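You operate a simulated robot arm through the tools that you are given. There is no shell and no other tool. Be economical: measure what you need, move in short steps, check, and stop when the job is done.

Carry out the task below with a simulated robot arm. There is one attempt and no reset: what you move stays moved.

TASK
Make tea in the small blue mug: two dippers from the tea tin and about 80 ml from the kettle.
Fine: tea first; use the steel dipper; lid on again, dipper and kettle back.

The check looks at the end state, three seconds after you hand in, the way a careful person would. Anything else that was tipped, shoved, dropped, spilled or broken makes it a failure. A push-on lid holds only when it is set on centred and level and pressed home; a screw cap is set on level and turned clockwise until tight.

THE ROBOT
A 6-joint arm with a two-finger parallel gripper, fixed in place. Base frame: the origin is at the foot of the arm, x ahead of it, y to its left, z up. Lengths are in m, angles in degrees, forces in N, time in s.
With the tool pointing down near the work surface it reaches from about 0.14 to 0.74 m from the base axis. Its first joint turns from -166.0 to 166.0 degrees. Payload 3.91 kg.
Tool frame: the origin (TCP) lies between the finger pads and is the grasp point; the fingertips stand 0.03 m ahead of it; z points along the fingers, y is the line along which they close. The gripper opens to 0.11 m. The fingers are 0.02 m wide and 0.01 m thick; the gripper's body (0.048 by 0.112 m) begins 0.055 m behind the TCP.
Orientation is told as [roll, pitch, yaw] about the base's x, y, z axes, in that order, counted from this pose: with the fingers straight down and closing along the base's y, the tool's x points along the base's -x, its y along +y and its z along -z.

THE INTERFACE
- The arm moves only by the tool arm_command. Its argument "deltas" is a list of rows, each an object (a shift or turn left out is 0, a gripper value left out holds the last) with "fingers": the gripper command, from -1 (shut) to 1 (fully open), values between in proportion; "offset": the shift along the base's x, y, z in m, a list of three; "rot": the turn, a rotation vector about the base's x, y, z in degrees, a list of three. In form: [{"fingers": fingers, "offset": [x, y, z], "rot": [wx, wy, wz]}, ...]. A call has 1 to 12 rows; each row is the pose to reach, as a shift and turn from the pose commanded when the call began. Rows are played at 5 a second. More than 0.05 m and 8.6 degrees between two rows, or a gripper value outside its range, and nothing of the call is played. Where a pose cannot be reached the arm comes as near as it can. A force on the tool above 50 N (or 10 N above the force at the start of the call, whichever is more), or a blocked arm, ends the call early, and 0.2 s more pass. Each finger travels about 0.045 m/s and halts on what it meets, pressing with about 31 N; the grip force reading is that of the motor and also rises with nothing between the fingers. The clock runs only during rows and for 0.2 s after the last one: add rows that repeat a pose to give the fingers time. It gives the time, the measured TCP pose, the force on the tool (base axes), the opening and the grip force at its end, in the units of the frame above (readings bear some noise).
- Cameras (640 x 400 px; columns grow to the right, rows downward): "scene" is fixed at [0.05, -0.4998, 1.5512]; the picture's right is [0.29, -0.96, 0.00], its down [-0.77, -0.23, -0.60] and it looks along [0.58, 0.17, -0.80] (base axes); focal length 243 px, centre (320, 200). "wrist" rides on the gripper at [0.071, 0.022, -0.107] in the tool frame; the picture's right is [-0.29, 0.96, 0.00], its down [-0.76, -0.23, -0.61] and it looks along [-0.58, -0.18, 0.79] (tool axes); focal length 243 px, centre (320, 200). There is no depth. A picture from a camera that has moved, and an enlarged one, comes with that camera's place and axes in the base frame and with its lens.
- camera(camera): a new picture of that camera. The clock stands still meanwhile.
- raise_lower(by): slides the trunk up (or, below 0, down) by that many m; the arm rides with it, the base frame stays. It gives what a move gives, with no picture.
- close_up(camera, box): a new picture of the part [left, top, right, bottom] of that camera's present view, enlarged. The clock stands still meanwhile.
- job_done(): hands the job in; it is judged then, once.

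Work in short steps. Places have to be worked out from the pictures, the camera data and where the tool is seen: move nearer, look again, correct. Check each grasp and each placing, and mend what went wrong. You have 120 turns and 68 pictures in all, those below and enlarged ones among them. Open the gripper and draw the arm clear of the work before you hand the job in, unless the task says otherwise; then end with one line.

The tools are called after "Request:" as name(argument=value, ...) on one line, values as JSON. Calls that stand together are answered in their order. arm_command: Moves the arm, as the interface text tells. Its arguments: {"type":"object","properties":{"deltas":{"type":"array"}},"required":["deltas"]} The other tools are called the same way: raise_lower (by) slides the trunk up or down; camera (camera) takes a picture; close_up (camera, box) takes an enlarged picture of a part of a camera's view; job_done () hands the job in.

At the start:

```text
time: 0.0
tcp_pos: [0.2858, -0.1556, 1.307]
tcp_rot: [-0.1, 0.0, 0.0]
force: [0.5, 0.6, 0.7]
width: 0.11
grasp_force: 0.1
trunk travel left (down, up): [-0.525, 0.065]
```

scene: 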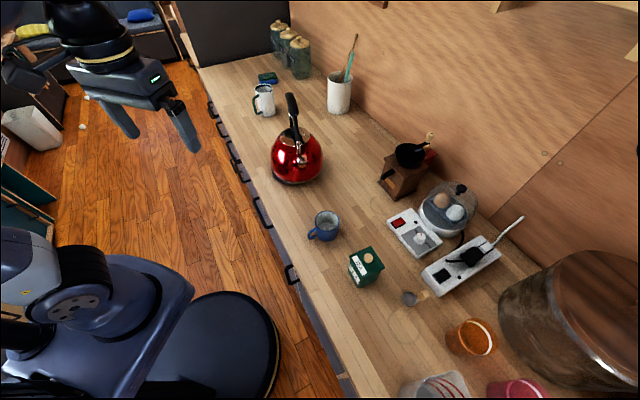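
wrist: 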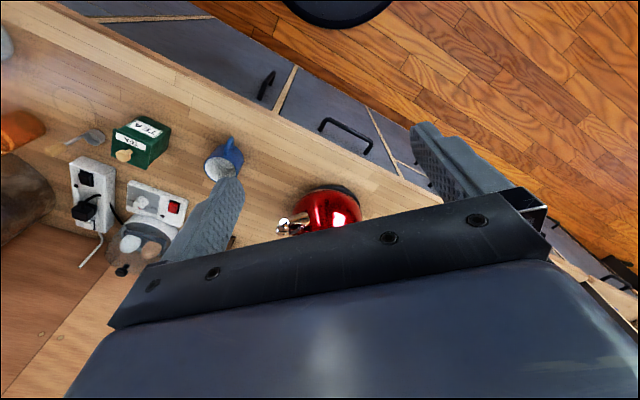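

I start with enlarged views of the mug, tin, dipper and kettle area.

Request:
close_up(camera="scene", box=[300, 200, 460, 320])

Request:
close_up(camera="scene", box=[240, 80, 400, 200])

Request:
close_up(camera="scene", box=[360, 120, 540, 300])

```text
3.33 times, centred on (380, 260) of scene
camera zoom: at [0.05, -0.4998, 1.5512], right [0.29, -0.96, 0.0], down [-0.77, -0.23, -0.6], along [0.58, 0.17, -0.8], focal length 810 px, centre (120, 0)
```

zoom: 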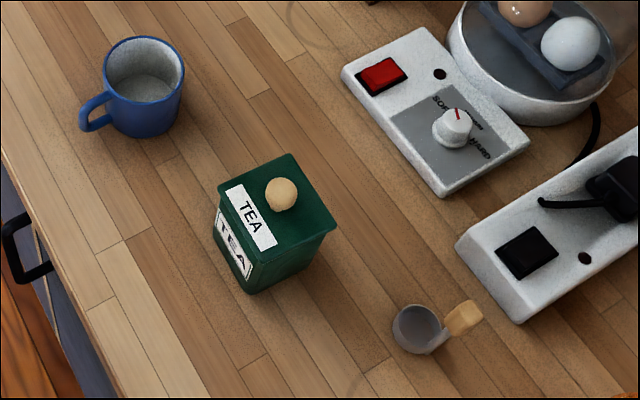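

```text
3.33 times, centred on (320, 140) of scene
camera zoom: at [0.05, -0.4998, 1.5512], right [0.29, -0.96, 0.0], down [-0.77, -0.23, -0.6], along [0.58, 0.17, -0.8], focal length 810 px, centre (320, 400)
```

zoom: 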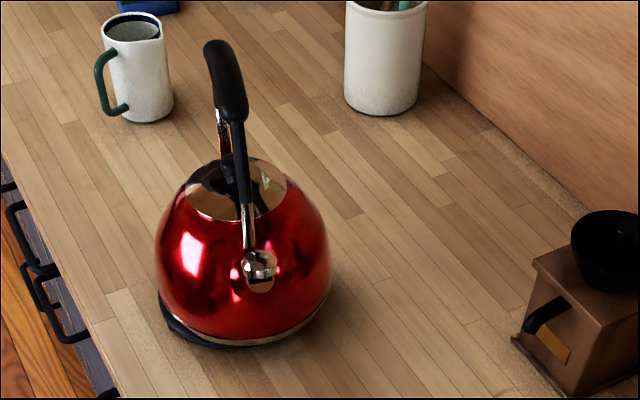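

```text
2.22 times, centred on (450, 210) of scene
camera zoom: at [0.05, -0.4998, 1.5512], right [0.29, -0.96, 0.0], down [-0.77, -0.23, -0.6], along [0.58, 0.17, -0.8], focal length 540 px, centre (31, 178)
```

zoom: 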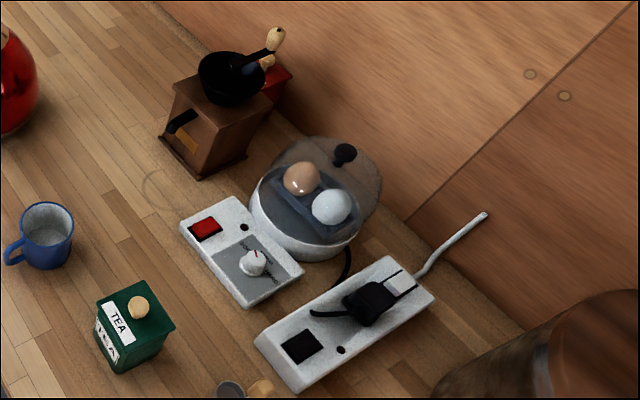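

The dipper's handle may be standing up rather than lying flat. I use the wrist view from its different angle to tell.

Request:
close_up(camera="wrist", box=[40, 90, 200, 190])

Request:
close_up(camera="wrist", box=[180, 120, 380, 245])

```text
4.00 times, centred on (120, 140) of wrist
camera zoom: at [0.2132, -0.1327, 1.4148], right [0.29, 0.96, 0.0], down [0.76, -0.23, 0.61], along [0.58, -0.18, -0.79], focal length 970 px, centre (1120, 440)
```

zoom: 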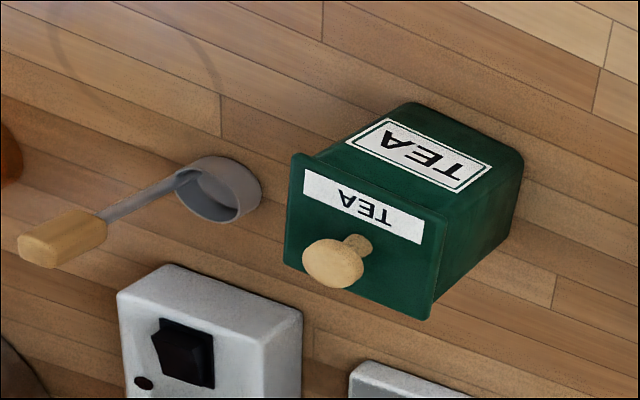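

```text
3.20 times, centred on (280, 182) of wrist
camera zoom: at [0.2132, -0.1327, 1.4148], right [0.29, 0.96, 0.0], down [0.76, -0.23, 0.61], along [0.58, -0.18, -0.79], focal length 776 px, centre (448, 256)
```

zoom: 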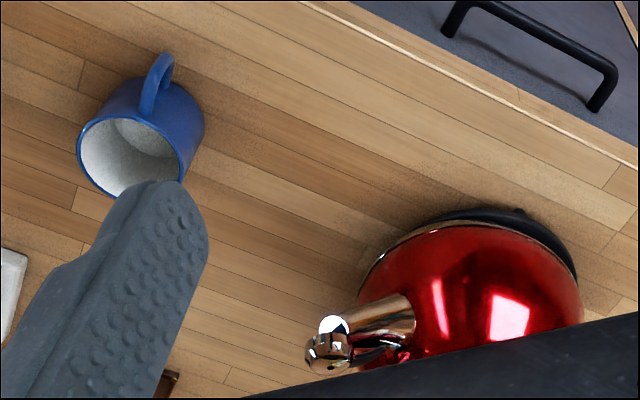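

Triangulating puts the tin knob at about (0.309, -0.543, 1.006). The dipper stands upright with its handle tip near (0.263, -0.666, 1.017), and the mug is near (0.425, -0.406). I move over the tin at height for a closer look.

Request:
arm_command(deltas=[{"offset": [0, -0.045, -0.01]}, {"offset": [0, -0.09, -0.02]}, {"offset": [0, -0.135, -0.04]}, {"offset": [0, -0.18, -0.06]}, {"offset": [0, -0.225, -0.08]}, {"offset": [0, -0.27, -0.1]}, {"offset": [0, -0.31, -0.12]}, {"offset": [0, -0.345, -0.13]}, {"offset": [-0.01, -0.385, -0.14]}, {"offset": [-0.01, -0.385, -0.14]}])

Request:
camera(camera="wrist")

Request:
camera(camera="scene")

```text
time: 2.2
tcp_pos: [0.2757, -0.5403, 1.1664]
tcp_rot: [-0.1, 0.1, 0.0]
force: [0.6, 0.0, 0.2]
width: 0.11
grasp_force: 0.1
trunk travel left (down, up): [-0.525, 0.065]
```

```text
60 pictures are left
camera wrist: at [0.2031, -0.5186, 1.2748], right [0.29, 0.96, 0.0], down [0.76, -0.23, 0.61], along [0.58, -0.18, -0.79], focal length 243 px, centre (320, 200)
```

wrist: 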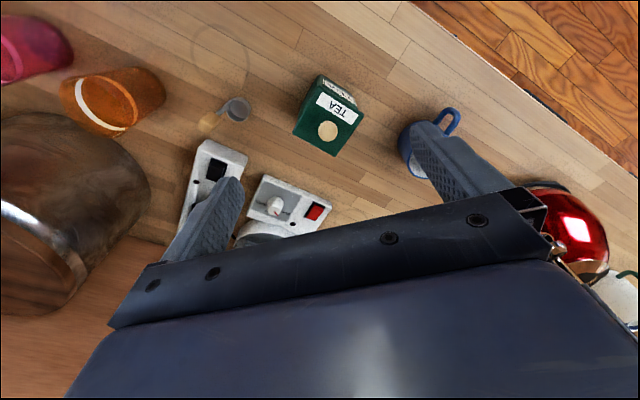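

```text
59 pictures are left
```

scene: 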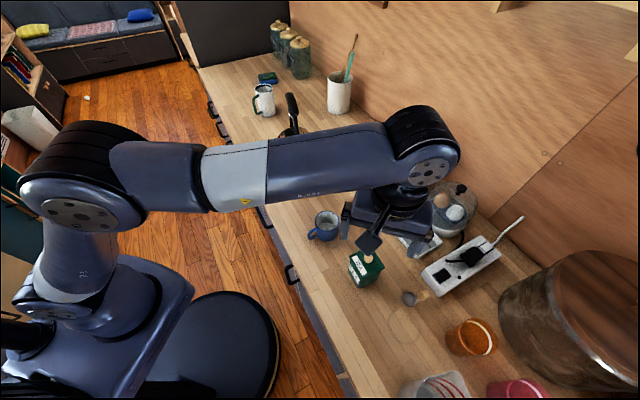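

The fingers hang over the tin area. I enlarge the tin and dipper from here.

Request:
close_up(camera="wrist", box=[180, 60, 380, 185])

```text
3.20 times, centred on (280, 122) of wrist
camera zoom: at [0.2031, -0.5186, 1.2748], right [0.29, 0.96, 0.0], down [0.76, -0.23, 0.61], along [0.58, -0.18, -0.79], focal length 776 px, centre (448, 448)
```

zoom: 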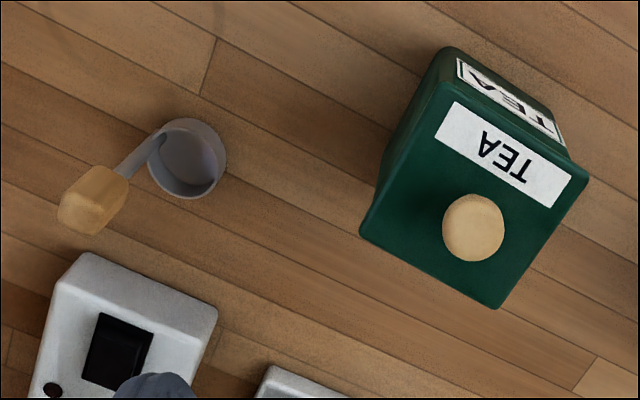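

From this view the lid centre is about (0.306, -0.540) with the tin turned 45°, the lid top is at about z = 0.983, and the knob is 2.2 cm wide. I move over the knob and partly close the fingers.

Request:
arm_command(deltas=[{"fingers": 0.0, "offset": [0.0315, 0, -0.03]}, {"fingers": 0.0, "offset": [0.0315, 0, -0.07]}, {"fingers": 0.0, "offset": [0.0315, 0, -0.105]}, {"fingers": 0.0, "offset": [0.0315, 0, -0.12]}, {"fingers": 0.0, "offset": [0.0315, 0, -0.12]}])

Request:
close_up(camera="wrist", box=[200, 40, 440, 190])

Request:
close_up(camera="scene", box=[320, 200, 440, 320])

```text
time: 3.4
tcp_pos: [0.3065, -0.5401, 1.046]
tcp_rot: [0.0, 0.0, 0.0]
force: [-0.7, -0.7, -0.1]
width: 0.0552
grasp_force: 0.2
trunk travel left (down, up): [-0.525, 0.065]
```

```text
2.67 times, centred on (320, 115) of wrist
camera zoom: at [0.2343, -0.5174, 1.1543], right [0.29, 0.96, 0.0], down [0.76, -0.23, 0.61], along [0.58, -0.18, -0.79], focal length 647 px, centre (320, 427)
```

zoom: 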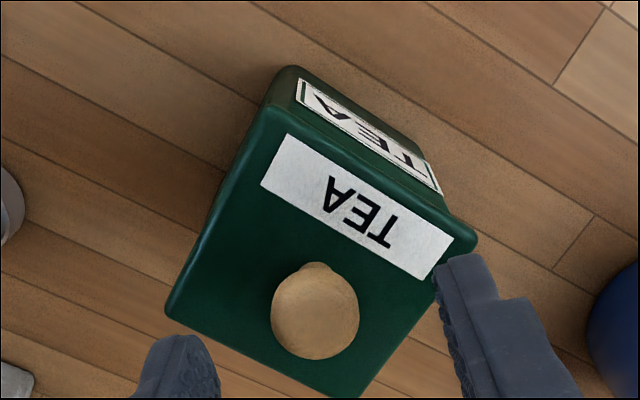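

```text
3.33 times, centred on (380, 260) of scene
camera zoom: at [0.05, -0.4998, 1.5512], right [0.29, -0.96, 0.0], down [-0.77, -0.23, -0.6], along [0.58, 0.17, -0.8], focal length 810 px, centre (120, 0)
```

zoom: 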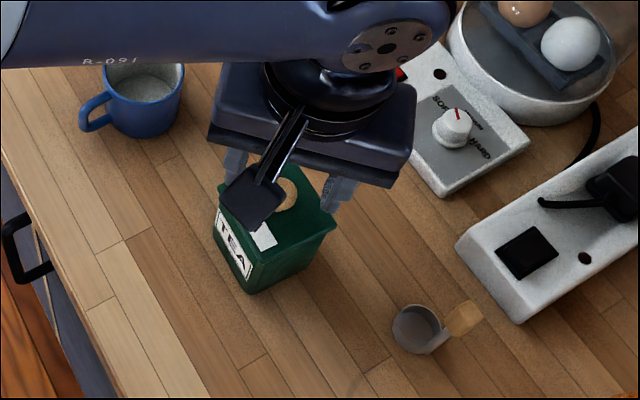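

The knob measures (0.307, -0.541), so I am centred on it. I go down to z ≈ 1.017 and close.

Request:
arm_command(deltas=[{"fingers": 0.0, "offset": [0.0005, -0.0005, -0.015]}, {"fingers": 0.0, "offset": [0.0005, -0.0005, -0.029]}, {"fingers": 0.0, "offset": [0.0005, -0.0005, -0.029]}, {"fingers": -0.5, "offset": [0.0005, -0.0005, -0.029]}, {"fingers": -1, "offset": [0.0005, -0.0005, -0.029]}, {"fingers": -1, "offset": [0.0005, -0.0005, -0.029]}, {"fingers": -1, "offset": [0.0005, -0.0005, -0.029]}])

Request:
close_up(camera="wrist", box=[200, 40, 440, 190])

```text
time: 5.0
tcp_pos: [0.3064, -0.5427, 1.019]
tcp_rot: [-0.2, 0.0, 0.0]
force: [2.1, -6.7, 14.5]
width: 0.0208
grasp_force: 31.1
trunk travel left (down, up): [-0.525, 0.065]
```

```text
2.67 times, centred on (320, 115) of wrist
camera zoom: at [0.2346, -0.5182, 1.1268], right [0.29, 0.96, 0.0], down [0.76, -0.23, 0.61], along [0.58, -0.18, -0.79], focal length 647 px, centre (320, 427)
```

zoom: 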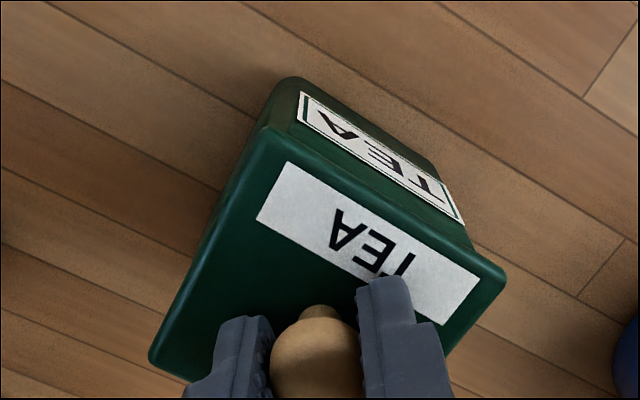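

The knob is held (width 0.021 m, tips touching the lid). I lift slowly to pull the lid off and watch that the tin stays.

Request:
arm_command(deltas=[{"offset": [0, -0.002, 0.004]}, {"offset": [0, -0.002, 0.008]}, {"offset": [0, -0.002, 0.014]}, {"offset": [0, -0.002, 0.022]}, {"offset": [0, -0.002, 0.035]}, {"offset": [0, -0.002, 0.05]}, {"offset": [0, -0.002, 0.05]}])

Request:
close_up(camera="scene", box=[320, 180, 440, 300])

```text
time: 6.6
tcp_pos: [0.3083, -0.5441, 1.068]
tcp_rot: [0.0, 0.0, 0.1]
force: [-0.3, 0.0, -0.5]
width: 0.0205
grasp_force: 30.6
trunk travel left (down, up): [-0.525, 0.065]
```

```text
3.33 times, centred on (380, 240) of scene
camera zoom: at [0.05, -0.4998, 1.5512], right [0.29, -0.96, 0.0], down [-0.77, -0.23, -0.6], along [0.58, 0.17, -0.8], focal length 810 px, centre (120, 67)
```

zoom: 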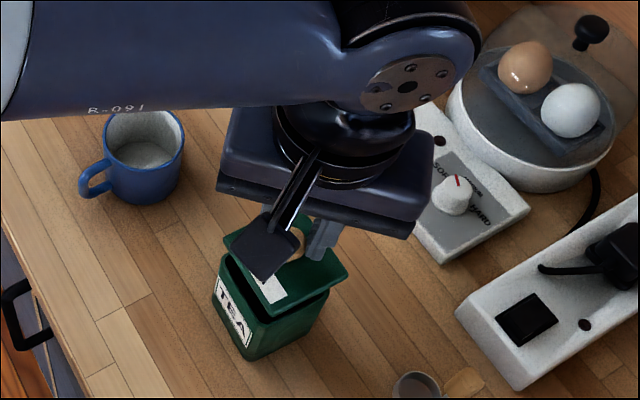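

The lid is off and the tin stands. I carry the lid to the clear spot at about (0.41, -0.53).

Request:
arm_command(deltas=[{"offset": [0.0, 0, 0.02]}, {"offset": [0.035, 0.005, 0.02]}, {"offset": [0.07, 0.01, 0.02]}, {"offset": [0.105, 0.015, 0.015]}, {"offset": [0.105, 0.015, -0.03]}, {"offset": [0.105, 0.015, -0.07]}, {"offset": [0.105, 0.015, -0.1]}, {"offset": [0.105, 0.015, -0.11]}, {"offset": [0.105, 0.015, -0.11]}])

Request:
close_up(camera="scene", box=[300, 160, 460, 320])

Request:
camera(camera="wrist")

```text
time: 8.6
tcp_pos: [0.4119, -0.529, 0.9566]
tcp_rot: [-0.1, 0.1, -0.1]
force: [-0.1, 0.1, -0.1]
width: 0.0202
grasp_force: 31.0
trunk travel left (down, up): [-0.525, 0.065]
```

```text
2.50 times, centred on (380, 240) of scene
camera zoom: at [0.05, -0.4998, 1.5512], right [0.29, -0.96, 0.0], down [-0.77, -0.23, -0.6], along [0.58, 0.17, -0.8], focal length 607 px, centre (170, 100)
```

zoom: 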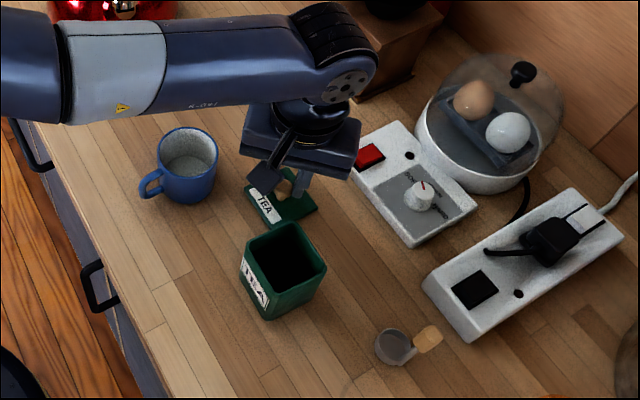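

```text
52 pictures are left
camera wrist: at [0.3398, -0.505, 1.0652], right [0.29, 0.96, 0.0], down [0.76, -0.23, 0.61], along [0.58, -0.18, -0.79], focal length 243 px, centre (320, 200)
```

wrist: 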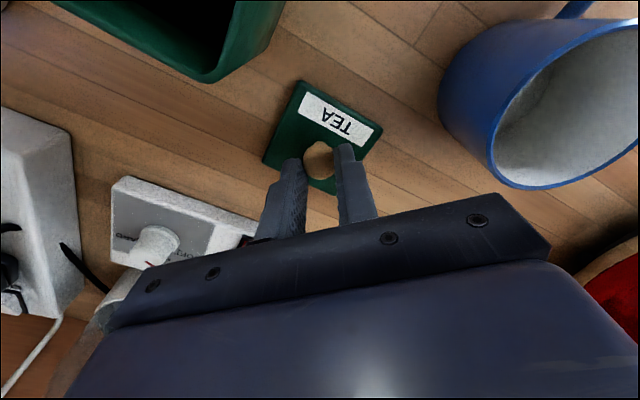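

The lid hangs just above clear counter. I lower it in small steps until it touches.

Request:
arm_command(deltas=[{"offset": [0, 0, -0.004]}, {"offset": [0, 0, -0.008]}, {"offset": [0, 0, -0.011]}, {"offset": [0, 0, -0.011]}])

```text
time: 9.6
tcp_pos: [0.4125, -0.5288, 0.9508]
tcp_rot: [-0.5, -0.2, 0.0]
force: [2.5, -2.5, 36.1]
width: 0.0205
grasp_force: 30.8
trunk travel left (down, up): [-0.525, 0.065]
```

Touching at z ≈ 0.951. I ease up slightly, open a little, and rise.

Request:
arm_command(deltas=[{"offset": [0, 0, 0.005]}, {"fingers": -0.4, "offset": [0, 0, 0.005]}, {"fingers": -0.2, "offset": [0, 0, 0.005]}, {"fingers": -0.2, "offset": [0, 0, 0.005]}, {"fingers": -0.2, "offset": [0, 0, 0.04]}, {"fingers": -0.2, "offset": [0, 0, 0.09]}, {"fingers": -0.2, "offset": [0, 0, 0.14]}, {"fingers": -0.2, "offset": [0, 0, 0.18]}])

Request:
close_up(camera="wrist", box=[120, 0, 440, 200])

```text
time: 11.4
tcp_pos: [0.4128, -0.5287, 1.127]
tcp_rot: [0.0, 0.0, 0.0]
force: [-0.1, -0.3, 0.3]
width: 0.044
grasp_force: 0.0
trunk travel left (down, up): [-0.525, 0.065]
```

```text
2.00 times, centred on (280, 100) of wrist
camera zoom: at [0.3402, -0.5058, 1.2352], right [0.29, 0.96, 0.0], down [0.76, -0.23, 0.61], along [0.58, -0.18, -0.79], focal length 485 px, centre (400, 400)
```

zoom: 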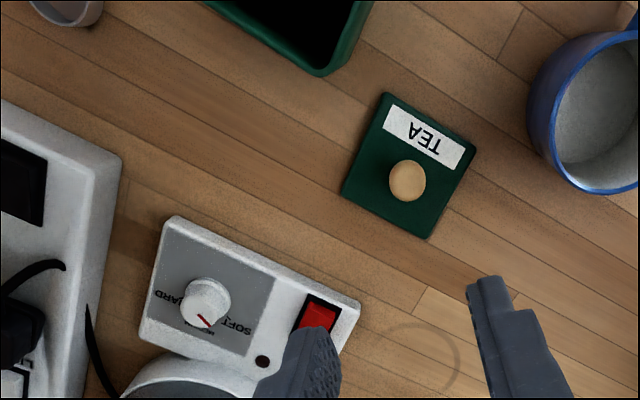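

The lid lies flat. For scooping and pouring I want the dipper held from the side, with the tool tilted and the camera on top, so that a roll of the wrist empties it. I go to free space and yaw by +135° in all.

Request:
arm_command(deltas=[{"offset": [-0.01, 0.01, 0.03], "rot": [0, 0, 8]}, {"offset": [-0.03, 0.02, 0.06], "rot": [0, 0, 16]}, {"offset": [-0.05, 0.03, 0.08], "rot": [0, 0, 24]}, {"offset": [-0.07, 0.04, 0.08], "rot": [0, 0, 32]}, {"offset": [-0.09, 0.05, 0.08], "rot": [0, 0, 40]}, {"offset": [-0.11, 0.06, 0.08], "rot": [0, 0, 48]}, {"offset": [-0.13, 0.07, 0.08], "rot": [0, 0, 56]}, {"offset": [-0.15, 0.08, 0.08], "rot": [0, 0, 64]}, {"offset": [-0.15, 0.08, 0.08], "rot": [0, 0, 72]}, {"offset": [-0.15, 0.08, 0.08], "rot": [0, 0, 80]}, {"offset": [-0.15, 0.08, 0.08], "rot": [0, 0, 88]}, {"offset": [-0.15, 0.08, 0.08], "rot": [0, 0, 96]}])

Request:
arm_command(deltas=[{"rot": [0, 0, 8]}, {"rot": [0, 0, 16]}, {"rot": [0, 0, 24]}, {"rot": [0, 0, 32]}, {"rot": [0, 0, 39]}, {"rot": [0, 0, 39]}])

```text
time: 14.0
tcp_pos: [0.2627, -0.4484, 1.2064]
tcp_rot: [-0.1, 0.1, 96.0]
force: [-0.7, -0.3, 0.1]
width: 0.0439
grasp_force: 0.0
trunk travel left (down, up): [-0.525, 0.065]
```

```text
time: 15.4
tcp_pos: [0.3893, -0.3326, 1.1906]
tcp_rot: [2.3, 0.5, 128.2]
force: [0.0, -0.1, 0.5]
width: 0.0441
grasp_force: 0.0
out of reach, approached as far as the arm can: row 2, 3, 4, 5, 6
trunk travel left (down, up): [-0.525, 0.065]
```

J6 hits a limit that way round. I go round the other way, since yaw -225° is the same pose and sits inside the range.

Request:
arm_command(deltas=[{"offset": [-0.01, -0.01, 0.0], "rot": [-0.2, 0, -8.5]}, {"offset": [-0.02, -0.02, 0.0], "rot": [0, 0, -17]}, {"offset": [-0.04, -0.03, 0.0], "rot": [0, 0, -25.5]}, {"offset": [-0.06, -0.05, 0.01], "rot": [0, 0, -34]}, {"offset": [-0.08, -0.07, 0.01], "rot": [0, 0, -42.5]}, {"offset": [-0.1, -0.09, 0.01], "rot": [0, 0, -51]}, {"offset": [-0.13, -0.12, 0.01], "rot": [0, 0, -59.5]}, {"offset": [-0.13, -0.12, 0.01], "rot": [0, 0, -68]}, {"offset": [-0.13, -0.12, 0.01], "rot": [0, 0, -76.5]}, {"offset": [-0.13, -0.12, 0.01], "rot": [0, 0, -85]}, {"offset": [-0.13, -0.12, 0.01], "rot": [0, 0, -93.5]}, {"offset": [-0.13, -0.12, 0.01], "rot": [0, 0, -102]}])

Request:
arm_command(deltas=[{"rot": [0, 0, -8.5]}, {"rot": [0, 0, -17]}, {"rot": [0, 0, -25.5]}, {"rot": [0, 0, -34]}, {"rot": [0, 0, -42.5]}, {"rot": [0, 0, -51]}, {"rot": [0, 0, -59.5]}, {"rot": [0, 0, -68]}, {"rot": [0, 0, -76.5]}, {"rot": [0, 0, -85]}, {"rot": [0, 0, -93.5]}, {"rot": [0, 0, -102]}])

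Request:
arm_command(deltas=[{"rot": [0, 0, -8.5]}, {"rot": [0, 0, -17]}, {"rot": [0, 0, -25.5]}, {"rot": [0, 0, -34]}, {"rot": [0, 0, -42.5]}, {"rot": [0, 0, -51]}, {"rot": [0, 0, -59.5]}, {"rot": [0, 0, -68]}, {"rot": [0, 0, -76.5]}, {"rot": [0, 0, -85]}, {"rot": [0, 0, -93.5]}, {"rot": [0, 0, -102]}])

```text
time: 18.0
tcp_pos: [0.2616, -0.4506, 1.2005]
tcp_rot: [2.3, 0.4, 26.0]
force: [0.5, 0.1, 0.3]
width: 0.044
grasp_force: 0.1
trunk travel left (down, up): [-0.525, 0.065]
```

```text
time: 20.6
tcp_pos: [0.2615, -0.4513, 1.1992]
tcp_rot: [2.2, 0.4, -76.1]
force: [-0.4, -1.0, -0.1]
width: 0.0438
grasp_force: 0.1
trunk travel left (down, up): [-0.525, 0.065]
```

```text
time: 23.2
tcp_pos: [0.2608, -0.4514, 1.1985]
tcp_rot: [2.2, 0.5, -177.9]
force: [0.0, 0.6, -0.4]
width: 0.0441
grasp_force: 0.0
trunk travel left (down, up): [-0.525, 0.065]
```

Rotation is going well. I finish the yaw to -225° and test the outward tilt here in free air.

Request:
arm_command(deltas=[{"rot": [0, 0, -8.5]}, {"rot": [0, 0, -17]}, {"rot": [0, 0, -25.5]}, {"rot": [0, 0, -34]}, {"rot": [0, 0, -42.5]}, {"rot": [0, 0, -47]}])

Request:
arm_command(deltas=[{"rot": [-4.1, -7.1, 0]}, {"rot": [-10, -13, 0]}, {"rot": [-16, -19, 0]}, {"rot": [-21.5, -24.5, 0]}, {"rot": [-27, -30, 0]}, {"rot": [-32.5, -35.5, 0]}, {"rot": [-38, -41, 0]}, {"rot": [-41, -44, 0]}])

```text
time: 24.6
tcp_pos: [0.2608, -0.4504, 1.1987]
tcp_rot: [2.3, 0.3, 135.2]
force: [0.8, 1.1, -0.7]
width: 0.044
grasp_force: 0.0
trunk travel left (down, up): [-0.525, 0.065]
```

```text
time: 26.4
tcp_pos: [0.262, -0.4513, 1.1986]
tcp_rot: [-1.0, 60.6, 133.2]
force: [-0.6, -0.5, 0.3]
width: 0.0438
grasp_force: 0.0
trunk travel left (down, up): [-0.525, 0.065]
```

The tilted pose is reachable (declination 30°, heading -47°). I look from here.

Request:
camera(camera="wrist")

Request:
camera(camera="scene")

```text
50 pictures are left
camera wrist: at [0.2033, -0.4232, 1.3138], right [-0.79, -0.56, -0.26], down [-0.46, 0.81, -0.36], along [0.41, -0.16, -0.9], focal length 243 px, centre (320, 200)
```

wrist: 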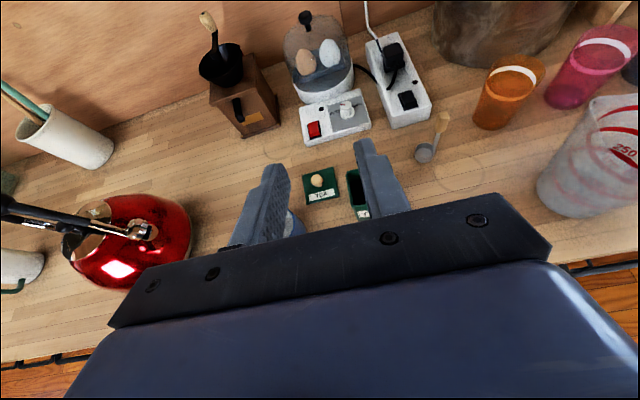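

```text
49 pictures are left
```

scene: 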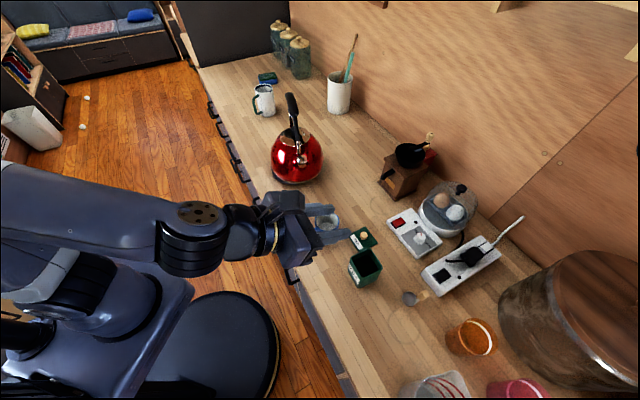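

I move to a pre-grasp point about 10 cm short of the dipper grip and check.

Request:
arm_command(deltas=[{"offset": [-0.015, -0.03, -0.02]}, {"offset": [-0.03, -0.06, -0.05]}, {"offset": [-0.04, -0.09, -0.08]}, {"offset": [-0.05, -0.12, -0.11]}, {"offset": [-0.06, -0.15, -0.13]}, {"offset": [-0.06, -0.15, -0.13]}])

Request:
camera(camera="wrist")

Request:
close_up(camera="scene", box=[340, 220, 460, 340])

```text
time: 27.8
tcp_pos: [0.2011, -0.602, 1.0685]
tcp_rot: [-1.0, 60.5, 133.3]
force: [0.5, -1.2, 0.1]
width: 0.0442
grasp_force: 0.1
trunk travel left (down, up): [-0.525, 0.065]
```

```text
48 pictures are left
camera wrist: at [0.144, -0.5745, 1.1834], right [-0.78, -0.56, -0.26], down [-0.46, 0.81, -0.36], along [0.41, -0.16, -0.9], focal length 243 px, centre (320, 200)
```

wrist: 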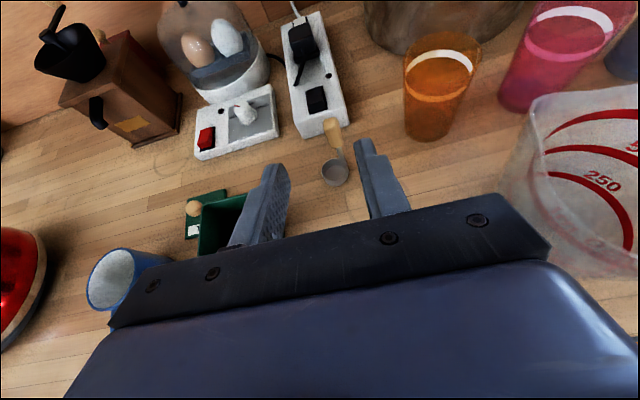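

```text
3.33 times, centred on (400, 280) of scene
camera zoom: at [0.05, -0.4998, 1.5512], right [0.29, -0.96, 0.0], down [-0.77, -0.23, -0.6], along [0.58, 0.17, -0.8], focal length 810 px, centre (53, -67)
```

zoom: 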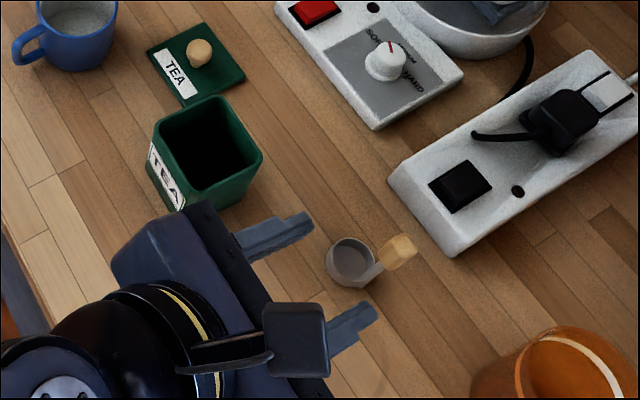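

The dipper grip sits between the finger directions. I move half-way along the approach and look closer.

Request:
arm_command(deltas=[{"offset": [0.015, -0.017, -0.02]}, {"offset": [0.0285, -0.034, -0.0385], "rot": [0, 0, 0]}, {"offset": [0.0285, -0.034, -0.0385]}])

Request:
close_up(camera="wrist", box=[240, 80, 440, 205])

Request:
close_up(camera="scene", box=[370, 240, 450, 320])

```text
time: 28.6
tcp_pos: [0.2312, -0.6362, 1.0287]
tcp_rot: [-1.0, 60.5, 133.4]
force: [0.7, -0.2, -0.5]
width: 0.0442
grasp_force: 0.1
trunk travel left (down, up): [-0.525, 0.065]
```

```text
3.20 times, centred on (340, 142) of wrist
camera zoom: at [0.1731, -0.6076, 1.1447], right [-0.78, -0.56, -0.26], down [-0.46, 0.81, -0.36], along [0.41, -0.16, -0.9], focal length 776 px, centre (256, 384)
```

zoom: 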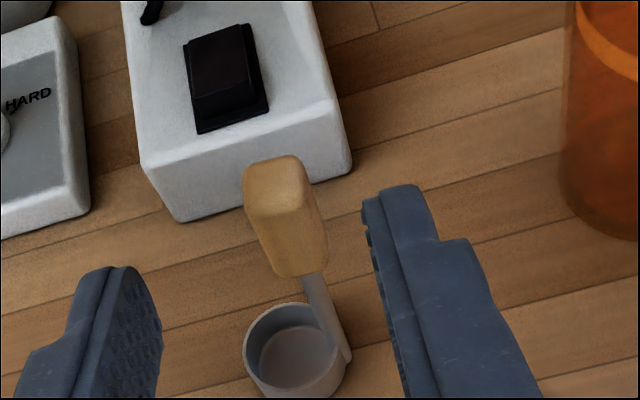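

```text
5.00 times, centred on (410, 280) of scene
camera zoom: at [0.05, -0.4998, 1.5512], right [0.29, -0.96, 0.0], down [-0.77, -0.23, -0.6], along [0.58, 0.17, -0.8], focal length 1215 px, centre (-130, -200)
```

zoom: 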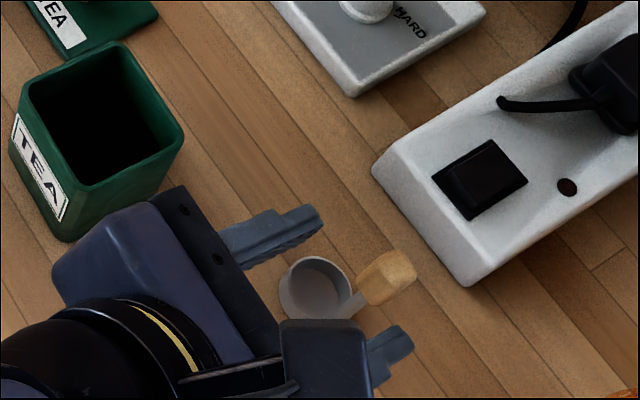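

The handle is vertical at about (0.2545, -0.667) and lies between the fingers. I advance onto the grip and close.

Request:
arm_command(deltas=[{"offset": [0.012, -0.015, -0.012]}, {"offset": [0.0235, -0.031, -0.0225]}, {"offset": [0.0235, -0.031, -0.0225]}, {"fingers": -0.4, "offset": [0.0235, -0.031, -0.0225]}, {"fingers": -0.7, "offset": [0.0235, -0.031, -0.0225]}, {"fingers": -1, "offset": [0.0235, -0.031, -0.0225]}, {"fingers": -1, "offset": [0.0235, -0.031, -0.0225]}])

Request:
close_up(camera="wrist", box=[240, 80, 440, 205])

```text
time: 30.2
tcp_pos: [0.2544, -0.6654, 1.0078]
tcp_rot: [-1.0, 60.5, 133.4]
force: [-0.1, -0.7, 0.6]
width: 0.014
grasp_force: 31.6
trunk travel left (down, up): [-0.525, 0.065]
```

```text
3.20 times, centred on (340, 142) of wrist
camera zoom: at [0.1958, -0.6382, 1.1229], right [-0.78, -0.56, -0.26], down [-0.46, 0.81, -0.36], along [0.41, -0.16, -0.9], focal length 776 px, centre (256, 384)
```

zoom: 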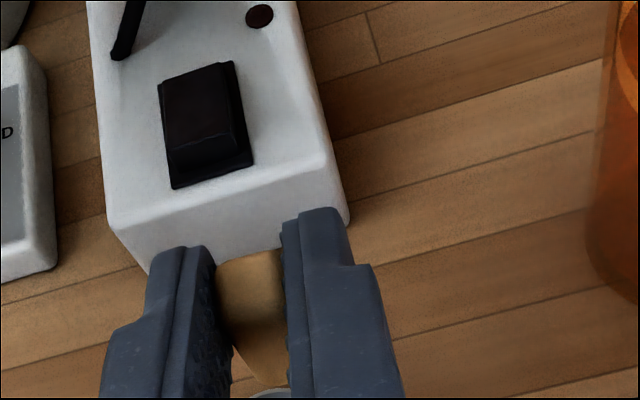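

Gripped (14 mm). I lift straight up and check the dipper's hang.

Request:
arm_command(deltas=[{"offset": [0, 0, 0.02]}, {"offset": [0, 0, 0.05]}, {"offset": [0, 0, 0.08]}, {"offset": [0, 0, 0.11]}, {"offset": [0, 0, 0.13]}, {"offset": [0, 0, 0.13]}])

Request:
close_up(camera="scene", box=[320, 200, 460, 320])

Request:
camera(camera="wrist")

```text
time: 31.6
tcp_pos: [0.2518, -0.6659, 1.1379]
tcp_rot: [-1.1, 60.4, 133.3]
force: [-1.6, 0.4, -0.8]
width: 0.014
grasp_force: 31.3
trunk travel left (down, up): [-0.525, 0.065]
```

```text
3.33 times, centred on (390, 260) of scene
camera zoom: at [0.05, -0.4998, 1.5512], right [0.29, -0.96, 0.0], down [-0.77, -0.23, -0.6], along [0.58, 0.17, -0.8], focal length 810 px, centre (87, 0)
```

zoom: 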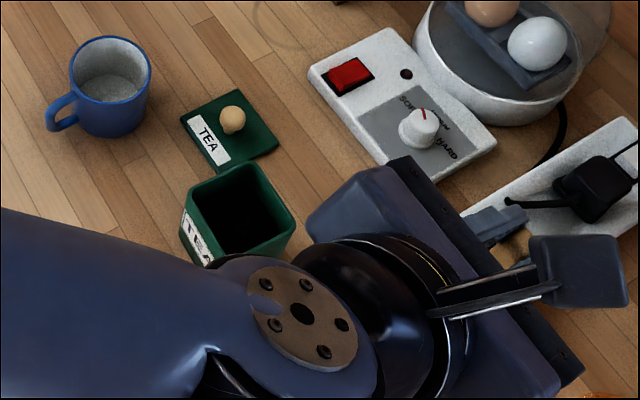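

```text
42 pictures are left
camera wrist: at [0.1947, -0.6382, 1.2536], right [-0.78, -0.56, -0.26], down [-0.46, 0.81, -0.36], along [0.41, -0.16, -0.9], focal length 243 px, centre (320, 200)
```

wrist: 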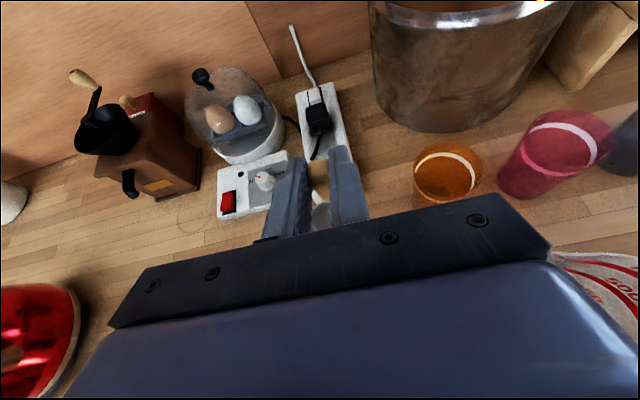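

I carry the dipper over the tin mouth, with its cup bottom about 5 cm above the rim, and look.

Request:
arm_command(deltas=[{"offset": [0.01, 0.03, 0]}, {"offset": [0.02, 0.06, 0]}, {"offset": [0.03, 0.09, 0]}, {"offset": [0.043, 0.115, 0]}, {"offset": [0.043, 0.115, 0]}])

Request:
close_up(camera="wrist", box=[240, 130, 400, 230])

Request:
close_up(camera="scene", box=[320, 200, 440, 300])

```text
time: 32.8
tcp_pos: [0.2964, -0.5504, 1.1365]
tcp_rot: [-1.0, 60.5, 133.4]
force: [0.0, 0.1, -0.3]
width: 0.0139
grasp_force: 31.4
trunk travel left (down, up): [-0.525, 0.065]
```

```text
4.00 times, centred on (320, 180) of wrist
camera zoom: at [0.2381, -0.5226, 1.2526], right [-0.78, -0.56, -0.26], down [-0.46, 0.81, -0.36], along [0.41, -0.16, -0.9], focal length 970 px, centre (320, 280)
```

zoom: 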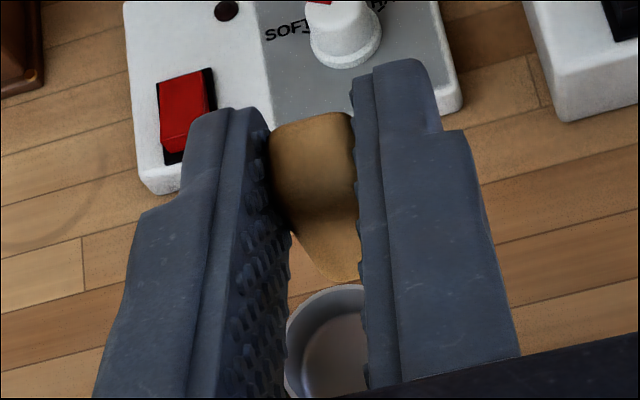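

```text
4.00 times, centred on (380, 250) of scene
camera zoom: at [0.05, -0.4998, 1.5512], right [0.29, -0.96, 0.0], down [-0.77, -0.23, -0.6], along [0.58, 0.17, -0.8], focal length 972 px, centre (80, 0)
```

zoom: 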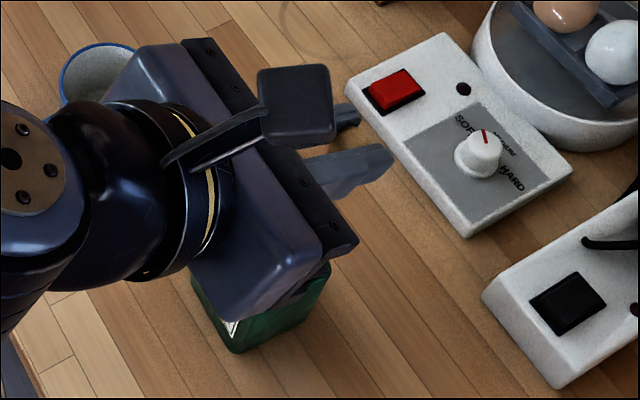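

The cup sits about (+0.014, 0) from the TCP, so I shift +6 mm in y to centre it over the tin at (0.309, -0.5415). I lower until the cup bottom is near the rim and check alignment.

Request:
arm_command(deltas=[{"offset": [-0.001, 0.0065, -0.015]}, {"offset": [-0.001, 0.0065, -0.032]}, {"offset": [-0.001, 0.0065, -0.032]}])

Request:
close_up(camera="wrist", box=[240, 130, 400, 230])

```text
time: 33.6
tcp_pos: [0.2949, -0.5454, 1.1048]
tcp_rot: [-1.0, 60.5, 133.3]
force: [0.4, 0.3, -1.1]
width: 0.0138
grasp_force: 30.6
trunk travel left (down, up): [-0.525, 0.065]
```

```text
4.00 times, centred on (320, 180) of wrist
camera zoom: at [0.2369, -0.5166, 1.2203], right [-0.78, -0.56, -0.26], down [-0.46, 0.81, -0.36], along [0.41, -0.16, -0.9], focal length 970 px, centre (320, 280)
```

zoom: 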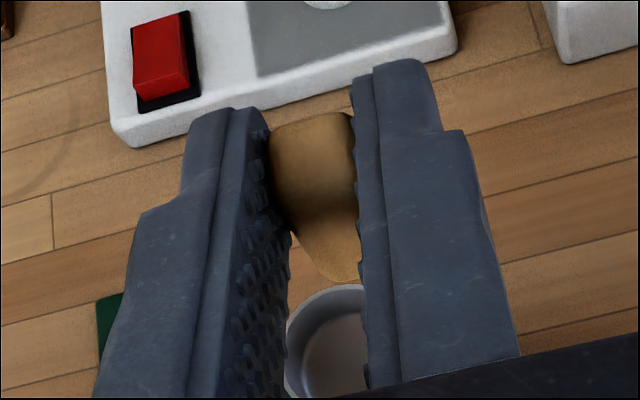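

The tin is hidden from both views, so I go down in small steps and watch the force.

Request:
arm_command(deltas=[{"offset": [0, -0.0005, -0.008]}, {"offset": [0, -0.0005, -0.016]}, {"offset": [0, -0.0005, -0.022]}, {"offset": [0, -0.0005, -0.026]}])

```text
time: 34.6
tcp_pos: [0.296, -0.5466, 1.0797]
tcp_rot: [-1.0, 60.5, 133.3]
force: [0.7, -0.3, -0.2]
width: 0.0137
grasp_force: 31.1
trunk travel left (down, up): [-0.525, 0.065]
```

Request:
arm_command(deltas=[{"offset": [0, 0.001, -0.006]}, {"offset": [0, 0.001, -0.012]}, {"offset": [0, 0.001, -0.018]}])

Request:
camera(camera="scene")

```text
time: 35.4
tcp_pos: [0.295, -0.5431, 1.0611]
tcp_rot: [-1.0, 60.4, 133.4]
force: [0.1, 0.0, -0.5]
width: 0.0141
grasp_force: 30.6
trunk travel left (down, up): [-0.525, 0.065]
```

```text
38 pictures are left
```

scene: 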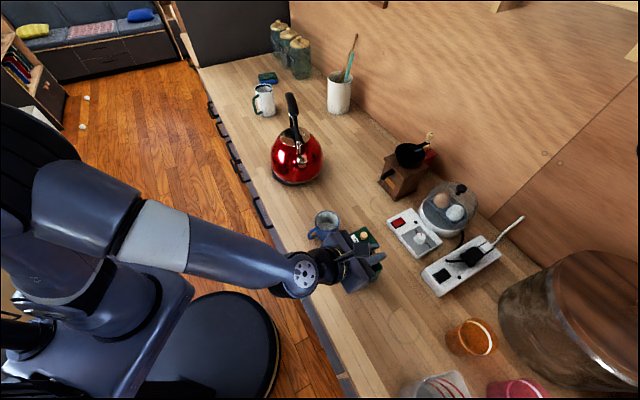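

No contact, so the cup is inside the mouth. I continue down into the tea.

Request:
arm_command(deltas=[{"offset": [0, -0.001, -0.006]}, {"offset": [0, -0.001, -0.012]}, {"offset": [0, -0.001, -0.018]}, {"offset": [0, -0.001, -0.024]}, {"offset": [0, -0.001, -0.03]}, {"offset": [0, -0.001, -0.03]}])

```text
time: 36.8
tcp_pos: [0.2946, -0.5444, 1.032]
tcp_rot: [-1.1, 60.5, 133.3]
force: [0.1, -1.1, -0.6]
width: 0.0142
grasp_force: 30.7
trunk travel left (down, up): [-0.525, 0.065]
```

Request:
arm_command(deltas=[{"offset": [0, 0, -0.006]}, {"offset": [0, 0, -0.011]}, {"offset": [0, 0, -0.011]}, {"offset": [0, 0, -0.011]}])

```text
time: 37.8
tcp_pos: [0.2953, -0.5455, 1.0201]
tcp_rot: [-0.9, 60.5, 133.4]
force: [-0.3, -0.6, -1.6]
width: 0.0141
grasp_force: 30.6
trunk travel left (down, up): [-0.525, 0.065]
```

No contact yet at cup bottom ≈ 0.912. I raise it straight up and see what it holds.

Request:
arm_command(deltas=[{"offset": [0, 0.001, 0.015]}, {"offset": [0, 0.001, 0.03]}, {"offset": [0, 0.001, 0.045]}, {"offset": [0, 0.001, 0.06]}, {"offset": [0, 0.001, 0.08]}, {"offset": [0, 0.001, 0.1]}, {"offset": [0, 0.001, 0.12]}, {"offset": [0, 0.001, 0.12]}])

Request:
close_up(camera="wrist", box=[240, 130, 400, 230])

```text
time: 39.6
tcp_pos: [0.2939, -0.544, 1.1416]
tcp_rot: [-1.0, 60.5, 133.2]
force: [0.5, 0.0, 0.7]
width: 0.0137
grasp_force: 30.8
trunk travel left (down, up): [-0.525, 0.065]
```

```text
4.00 times, centred on (320, 180) of wrist
camera zoom: at [0.2369, -0.5159, 1.2564], right [-0.78, -0.56, -0.26], down [-0.46, 0.81, -0.36], along [0.41, -0.16, -0.9], focal length 970 px, centre (320, 280)
```

zoom: 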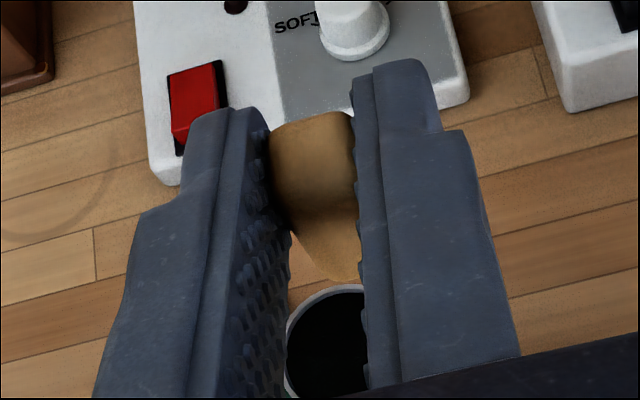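

The cup is full of dark tea. I carry it slowly to above the mug, which I place at rim centre (0.406, -0.416, 0.964), while swinging the heading to -28° to stay within the joint limits.

Request:
arm_command(deltas=[{"offset": [0.008, 0.01, 0.0], "rot": [0, 0, 1.5]}, {"offset": [0.018, 0.022, 0.0], "rot": [0, 0, 3.5]}, {"offset": [0.03, 0.036, 0.0], "rot": [0, 0, 5.5]}, {"offset": [0.042, 0.051, 0.0], "rot": [0, 0, 7.5]}, {"offset": [0.054, 0.066, 0.0], "rot": [0, 0, 10]}, {"offset": [0.066, 0.081, 0.0], "rot": [0, 0, 12.5]}, {"offset": [0.078, 0.096, 0.0], "rot": [0, 0, 15]}, {"offset": [0.088, 0.11, 0.0], "rot": [0, 0, 17]}, {"offset": [0.095, 0.119, 0.0], "rot": [0, 0, 18.5]}, {"offset": [0.098, 0.1225, 0.0], "rot": [0, 0, 18.8]}, {"offset": [0.098, 0.1225, 0.0], "rot": [0, 0, 18.8]}])

Request:
camera(camera="scene")

Request:
close_up(camera="wrist", box=[200, 100, 440, 250])

```text
time: 42.0
tcp_pos: [0.3935, -0.4208, 1.1397]
tcp_rot: [-1.0, 60.4, 152.0]
force: [-0.2, 0.7, 0.0]
width: 0.0141
grasp_force: 31.4
trunk travel left (down, up): [-0.525, 0.065]
```

```text
36 pictures are left
```

scene: 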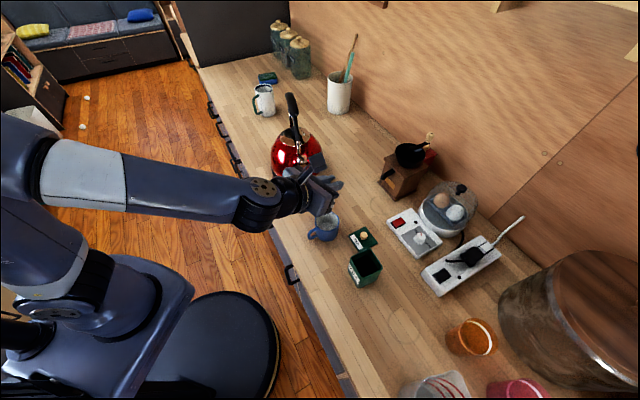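

```text
2.67 times, centred on (320, 175) of wrist
camera zoom: at [0.3301, -0.4131, 1.2562], right [-0.56, -0.79, -0.26], down [-0.7, 0.62, -0.36], along [0.44, -0.02, -0.9], focal length 647 px, centre (320, 267)
```

zoom: 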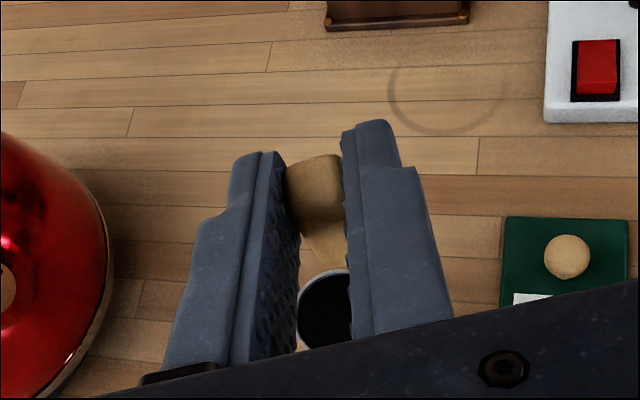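

The cup is above the mug. I tilt the tool up to horizontal first (30°), keeping the cup over the mug.

Request:
arm_command(deltas=[{"offset": [-0.009, 0.0045, -0.008], "rot": [-2.35, -4.4, 0]}, {"offset": [-0.018, 0.009, -0.016], "rot": [-5.6, -10.6, 0]}, {"offset": [-0.028, 0.0135, -0.025], "rot": [-9.4, -17.7, 0]}, {"offset": [-0.037, 0.018, -0.033], "rot": [-13, -24.5, 0]}, {"offset": [-0.037, 0.018, -0.033], "rot": [-14.1, -26.5, 0]}, {"offset": [-0.037, 0.018, -0.033], "rot": [-14.1, -26.5, 0]}])

Request:
close_up(camera="scene", box=[240, 130, 400, 250])

Request:
camera(camera="wrist")

```text
time: 43.4
tcp_pos: [0.3564, -0.4034, 1.1067]
tcp_rot: [172.5, 89.4, -34.4]
force: [-0.3, -0.3, -0.2]
width: 0.0139
grasp_force: 31.0
trunk travel left (down, up): [-0.525, 0.065]
```

```text
3.33 times, centred on (320, 190) of scene
camera zoom: at [0.05, -0.4998, 1.5512], right [0.29, -0.96, 0.0], down [-0.77, -0.23, -0.6], along [0.58, 0.17, -0.8], focal length 810 px, centre (320, 233)
```

zoom: 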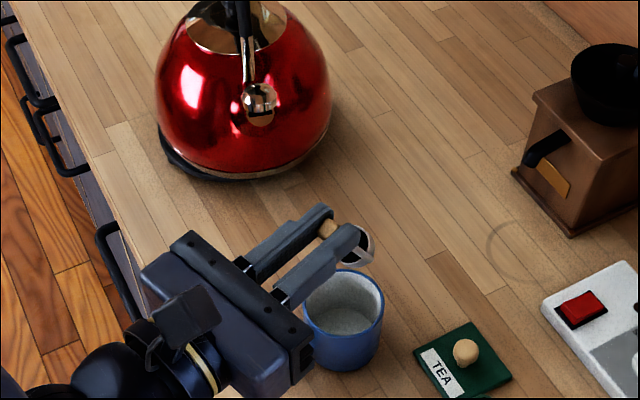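

```text
33 pictures are left
camera wrist: at [0.2493, -0.3718, 1.1784], right [-0.43, -0.85, -0.29], down [-0.43, 0.48, -0.77], along [0.79, -0.21, -0.57], focal length 243 px, centre (320, 200)
```

wrist: 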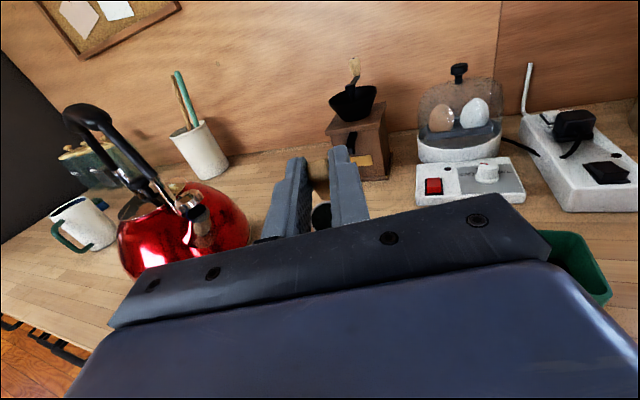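

The tool is level and the cup is over the mug, about 1 cm too far along the heading. I start the roll and correct that, pausing at 48° to look.

Request:
arm_command(deltas=[{"offset": [0.0024, 0.0093, 0.001], "rot": [-7.06, 3.75, 0]}, {"offset": [0.0049, 0.0187, -0.001], "rot": [-14.13, 7.5, 0]}, {"offset": [0.0073, 0.028, -0.005], "rot": [-21.2, 11.26, 0]}, {"offset": [0.0105, 0.0369, -0.009], "rot": [-28.3, 15, 0]}, {"offset": [0.0145, 0.0444, -0.014], "rot": [-35.3, 18.8, 0]}, {"offset": [0.0182, 0.0514, -0.02], "rot": [-42.4, 22.5, 0]}])

Request:
close_up(camera="scene", box=[240, 130, 400, 250])

```text
time: 44.8
tcp_pos: [0.3736, -0.351, 1.0871]
tcp_rot: [89.5, 41.8, -117.3]
force: [0.2, -0.6, -0.7]
width: 0.0137
grasp_force: 31.2
trunk travel left (down, up): [-0.525, 0.065]
```

```text
3.33 times, centred on (320, 190) of scene
camera zoom: at [0.05, -0.4998, 1.5512], right [0.29, -0.96, 0.0], down [-0.77, -0.23, -0.6], along [0.58, 0.17, -0.8], focal length 810 px, centre (320, 233)
```

zoom: 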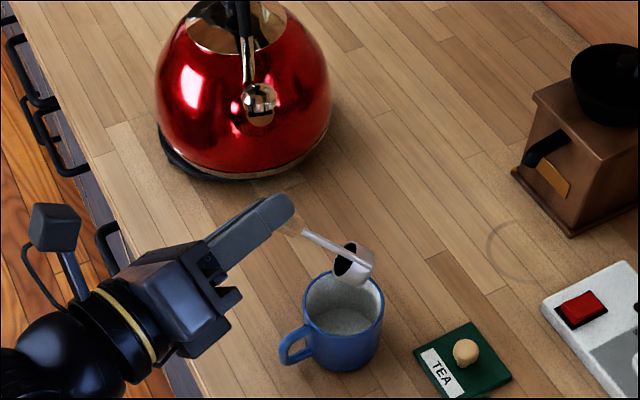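

The cup mouth is right over the mug and no tea is out yet. I continue the roll to 128° and hold.

Request:
arm_command(deltas=[{"offset": [0.0043, 0.0062, -0.0076], "rot": [-7.06, 3.75, 0]}, {"offset": [0.0081, 0.0106, -0.017], "rot": [-14.13, 7.5, 0]}, {"offset": [0.0115, 0.015, -0.027], "rot": [-21.2, 11.26, 0]}, {"offset": [0.0143, 0.0174, -0.0386], "rot": [-28.3, 15, 0]}, {"offset": [0.0155, 0.0197, -0.0508], "rot": [-35.3, 18.8, 0]}, {"offset": [0.0161, 0.0208, -0.0622], "rot": [-42.4, 22.5, 0]}, {"offset": [0.0161, 0.0208, -0.0736], "rot": [-49.4, 26.3, 0]}, {"offset": [0.0154, 0.0196, -0.085], "rot": [-56.5, 30, 0]}, {"offset": [0.0142, 0.0173, -0.0952], "rot": [-63.6, 33.8, 0]}, {"offset": [0.0124, 0.0138, -0.106], "rot": [-70.6, 37.5, 0]}, {"offset": [0.0124, 0.0138, -0.106], "rot": [-70.6, 37.5, 0]}])

Request:
close_up(camera="scene", box=[240, 130, 400, 250])

```text
time: 47.2
tcp_pos: [0.3868, -0.3381, 0.9812]
tcp_rot: [88.5, -38.0, -117.3]
force: [-0.3, 0.7, -0.5]
width: 0.014
grasp_force: 30.8
trunk travel left (down, up): [-0.525, 0.065]
```

```text
3.33 times, centred on (320, 190) of scene
camera zoom: at [0.05, -0.4998, 1.5512], right [0.29, -0.96, 0.0], down [-0.77, -0.23, -0.6], along [0.58, 0.17, -0.8], focal length 810 px, centre (320, 233)
```

zoom: 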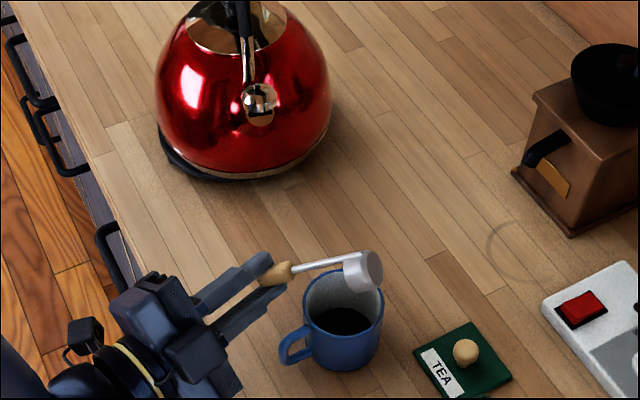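

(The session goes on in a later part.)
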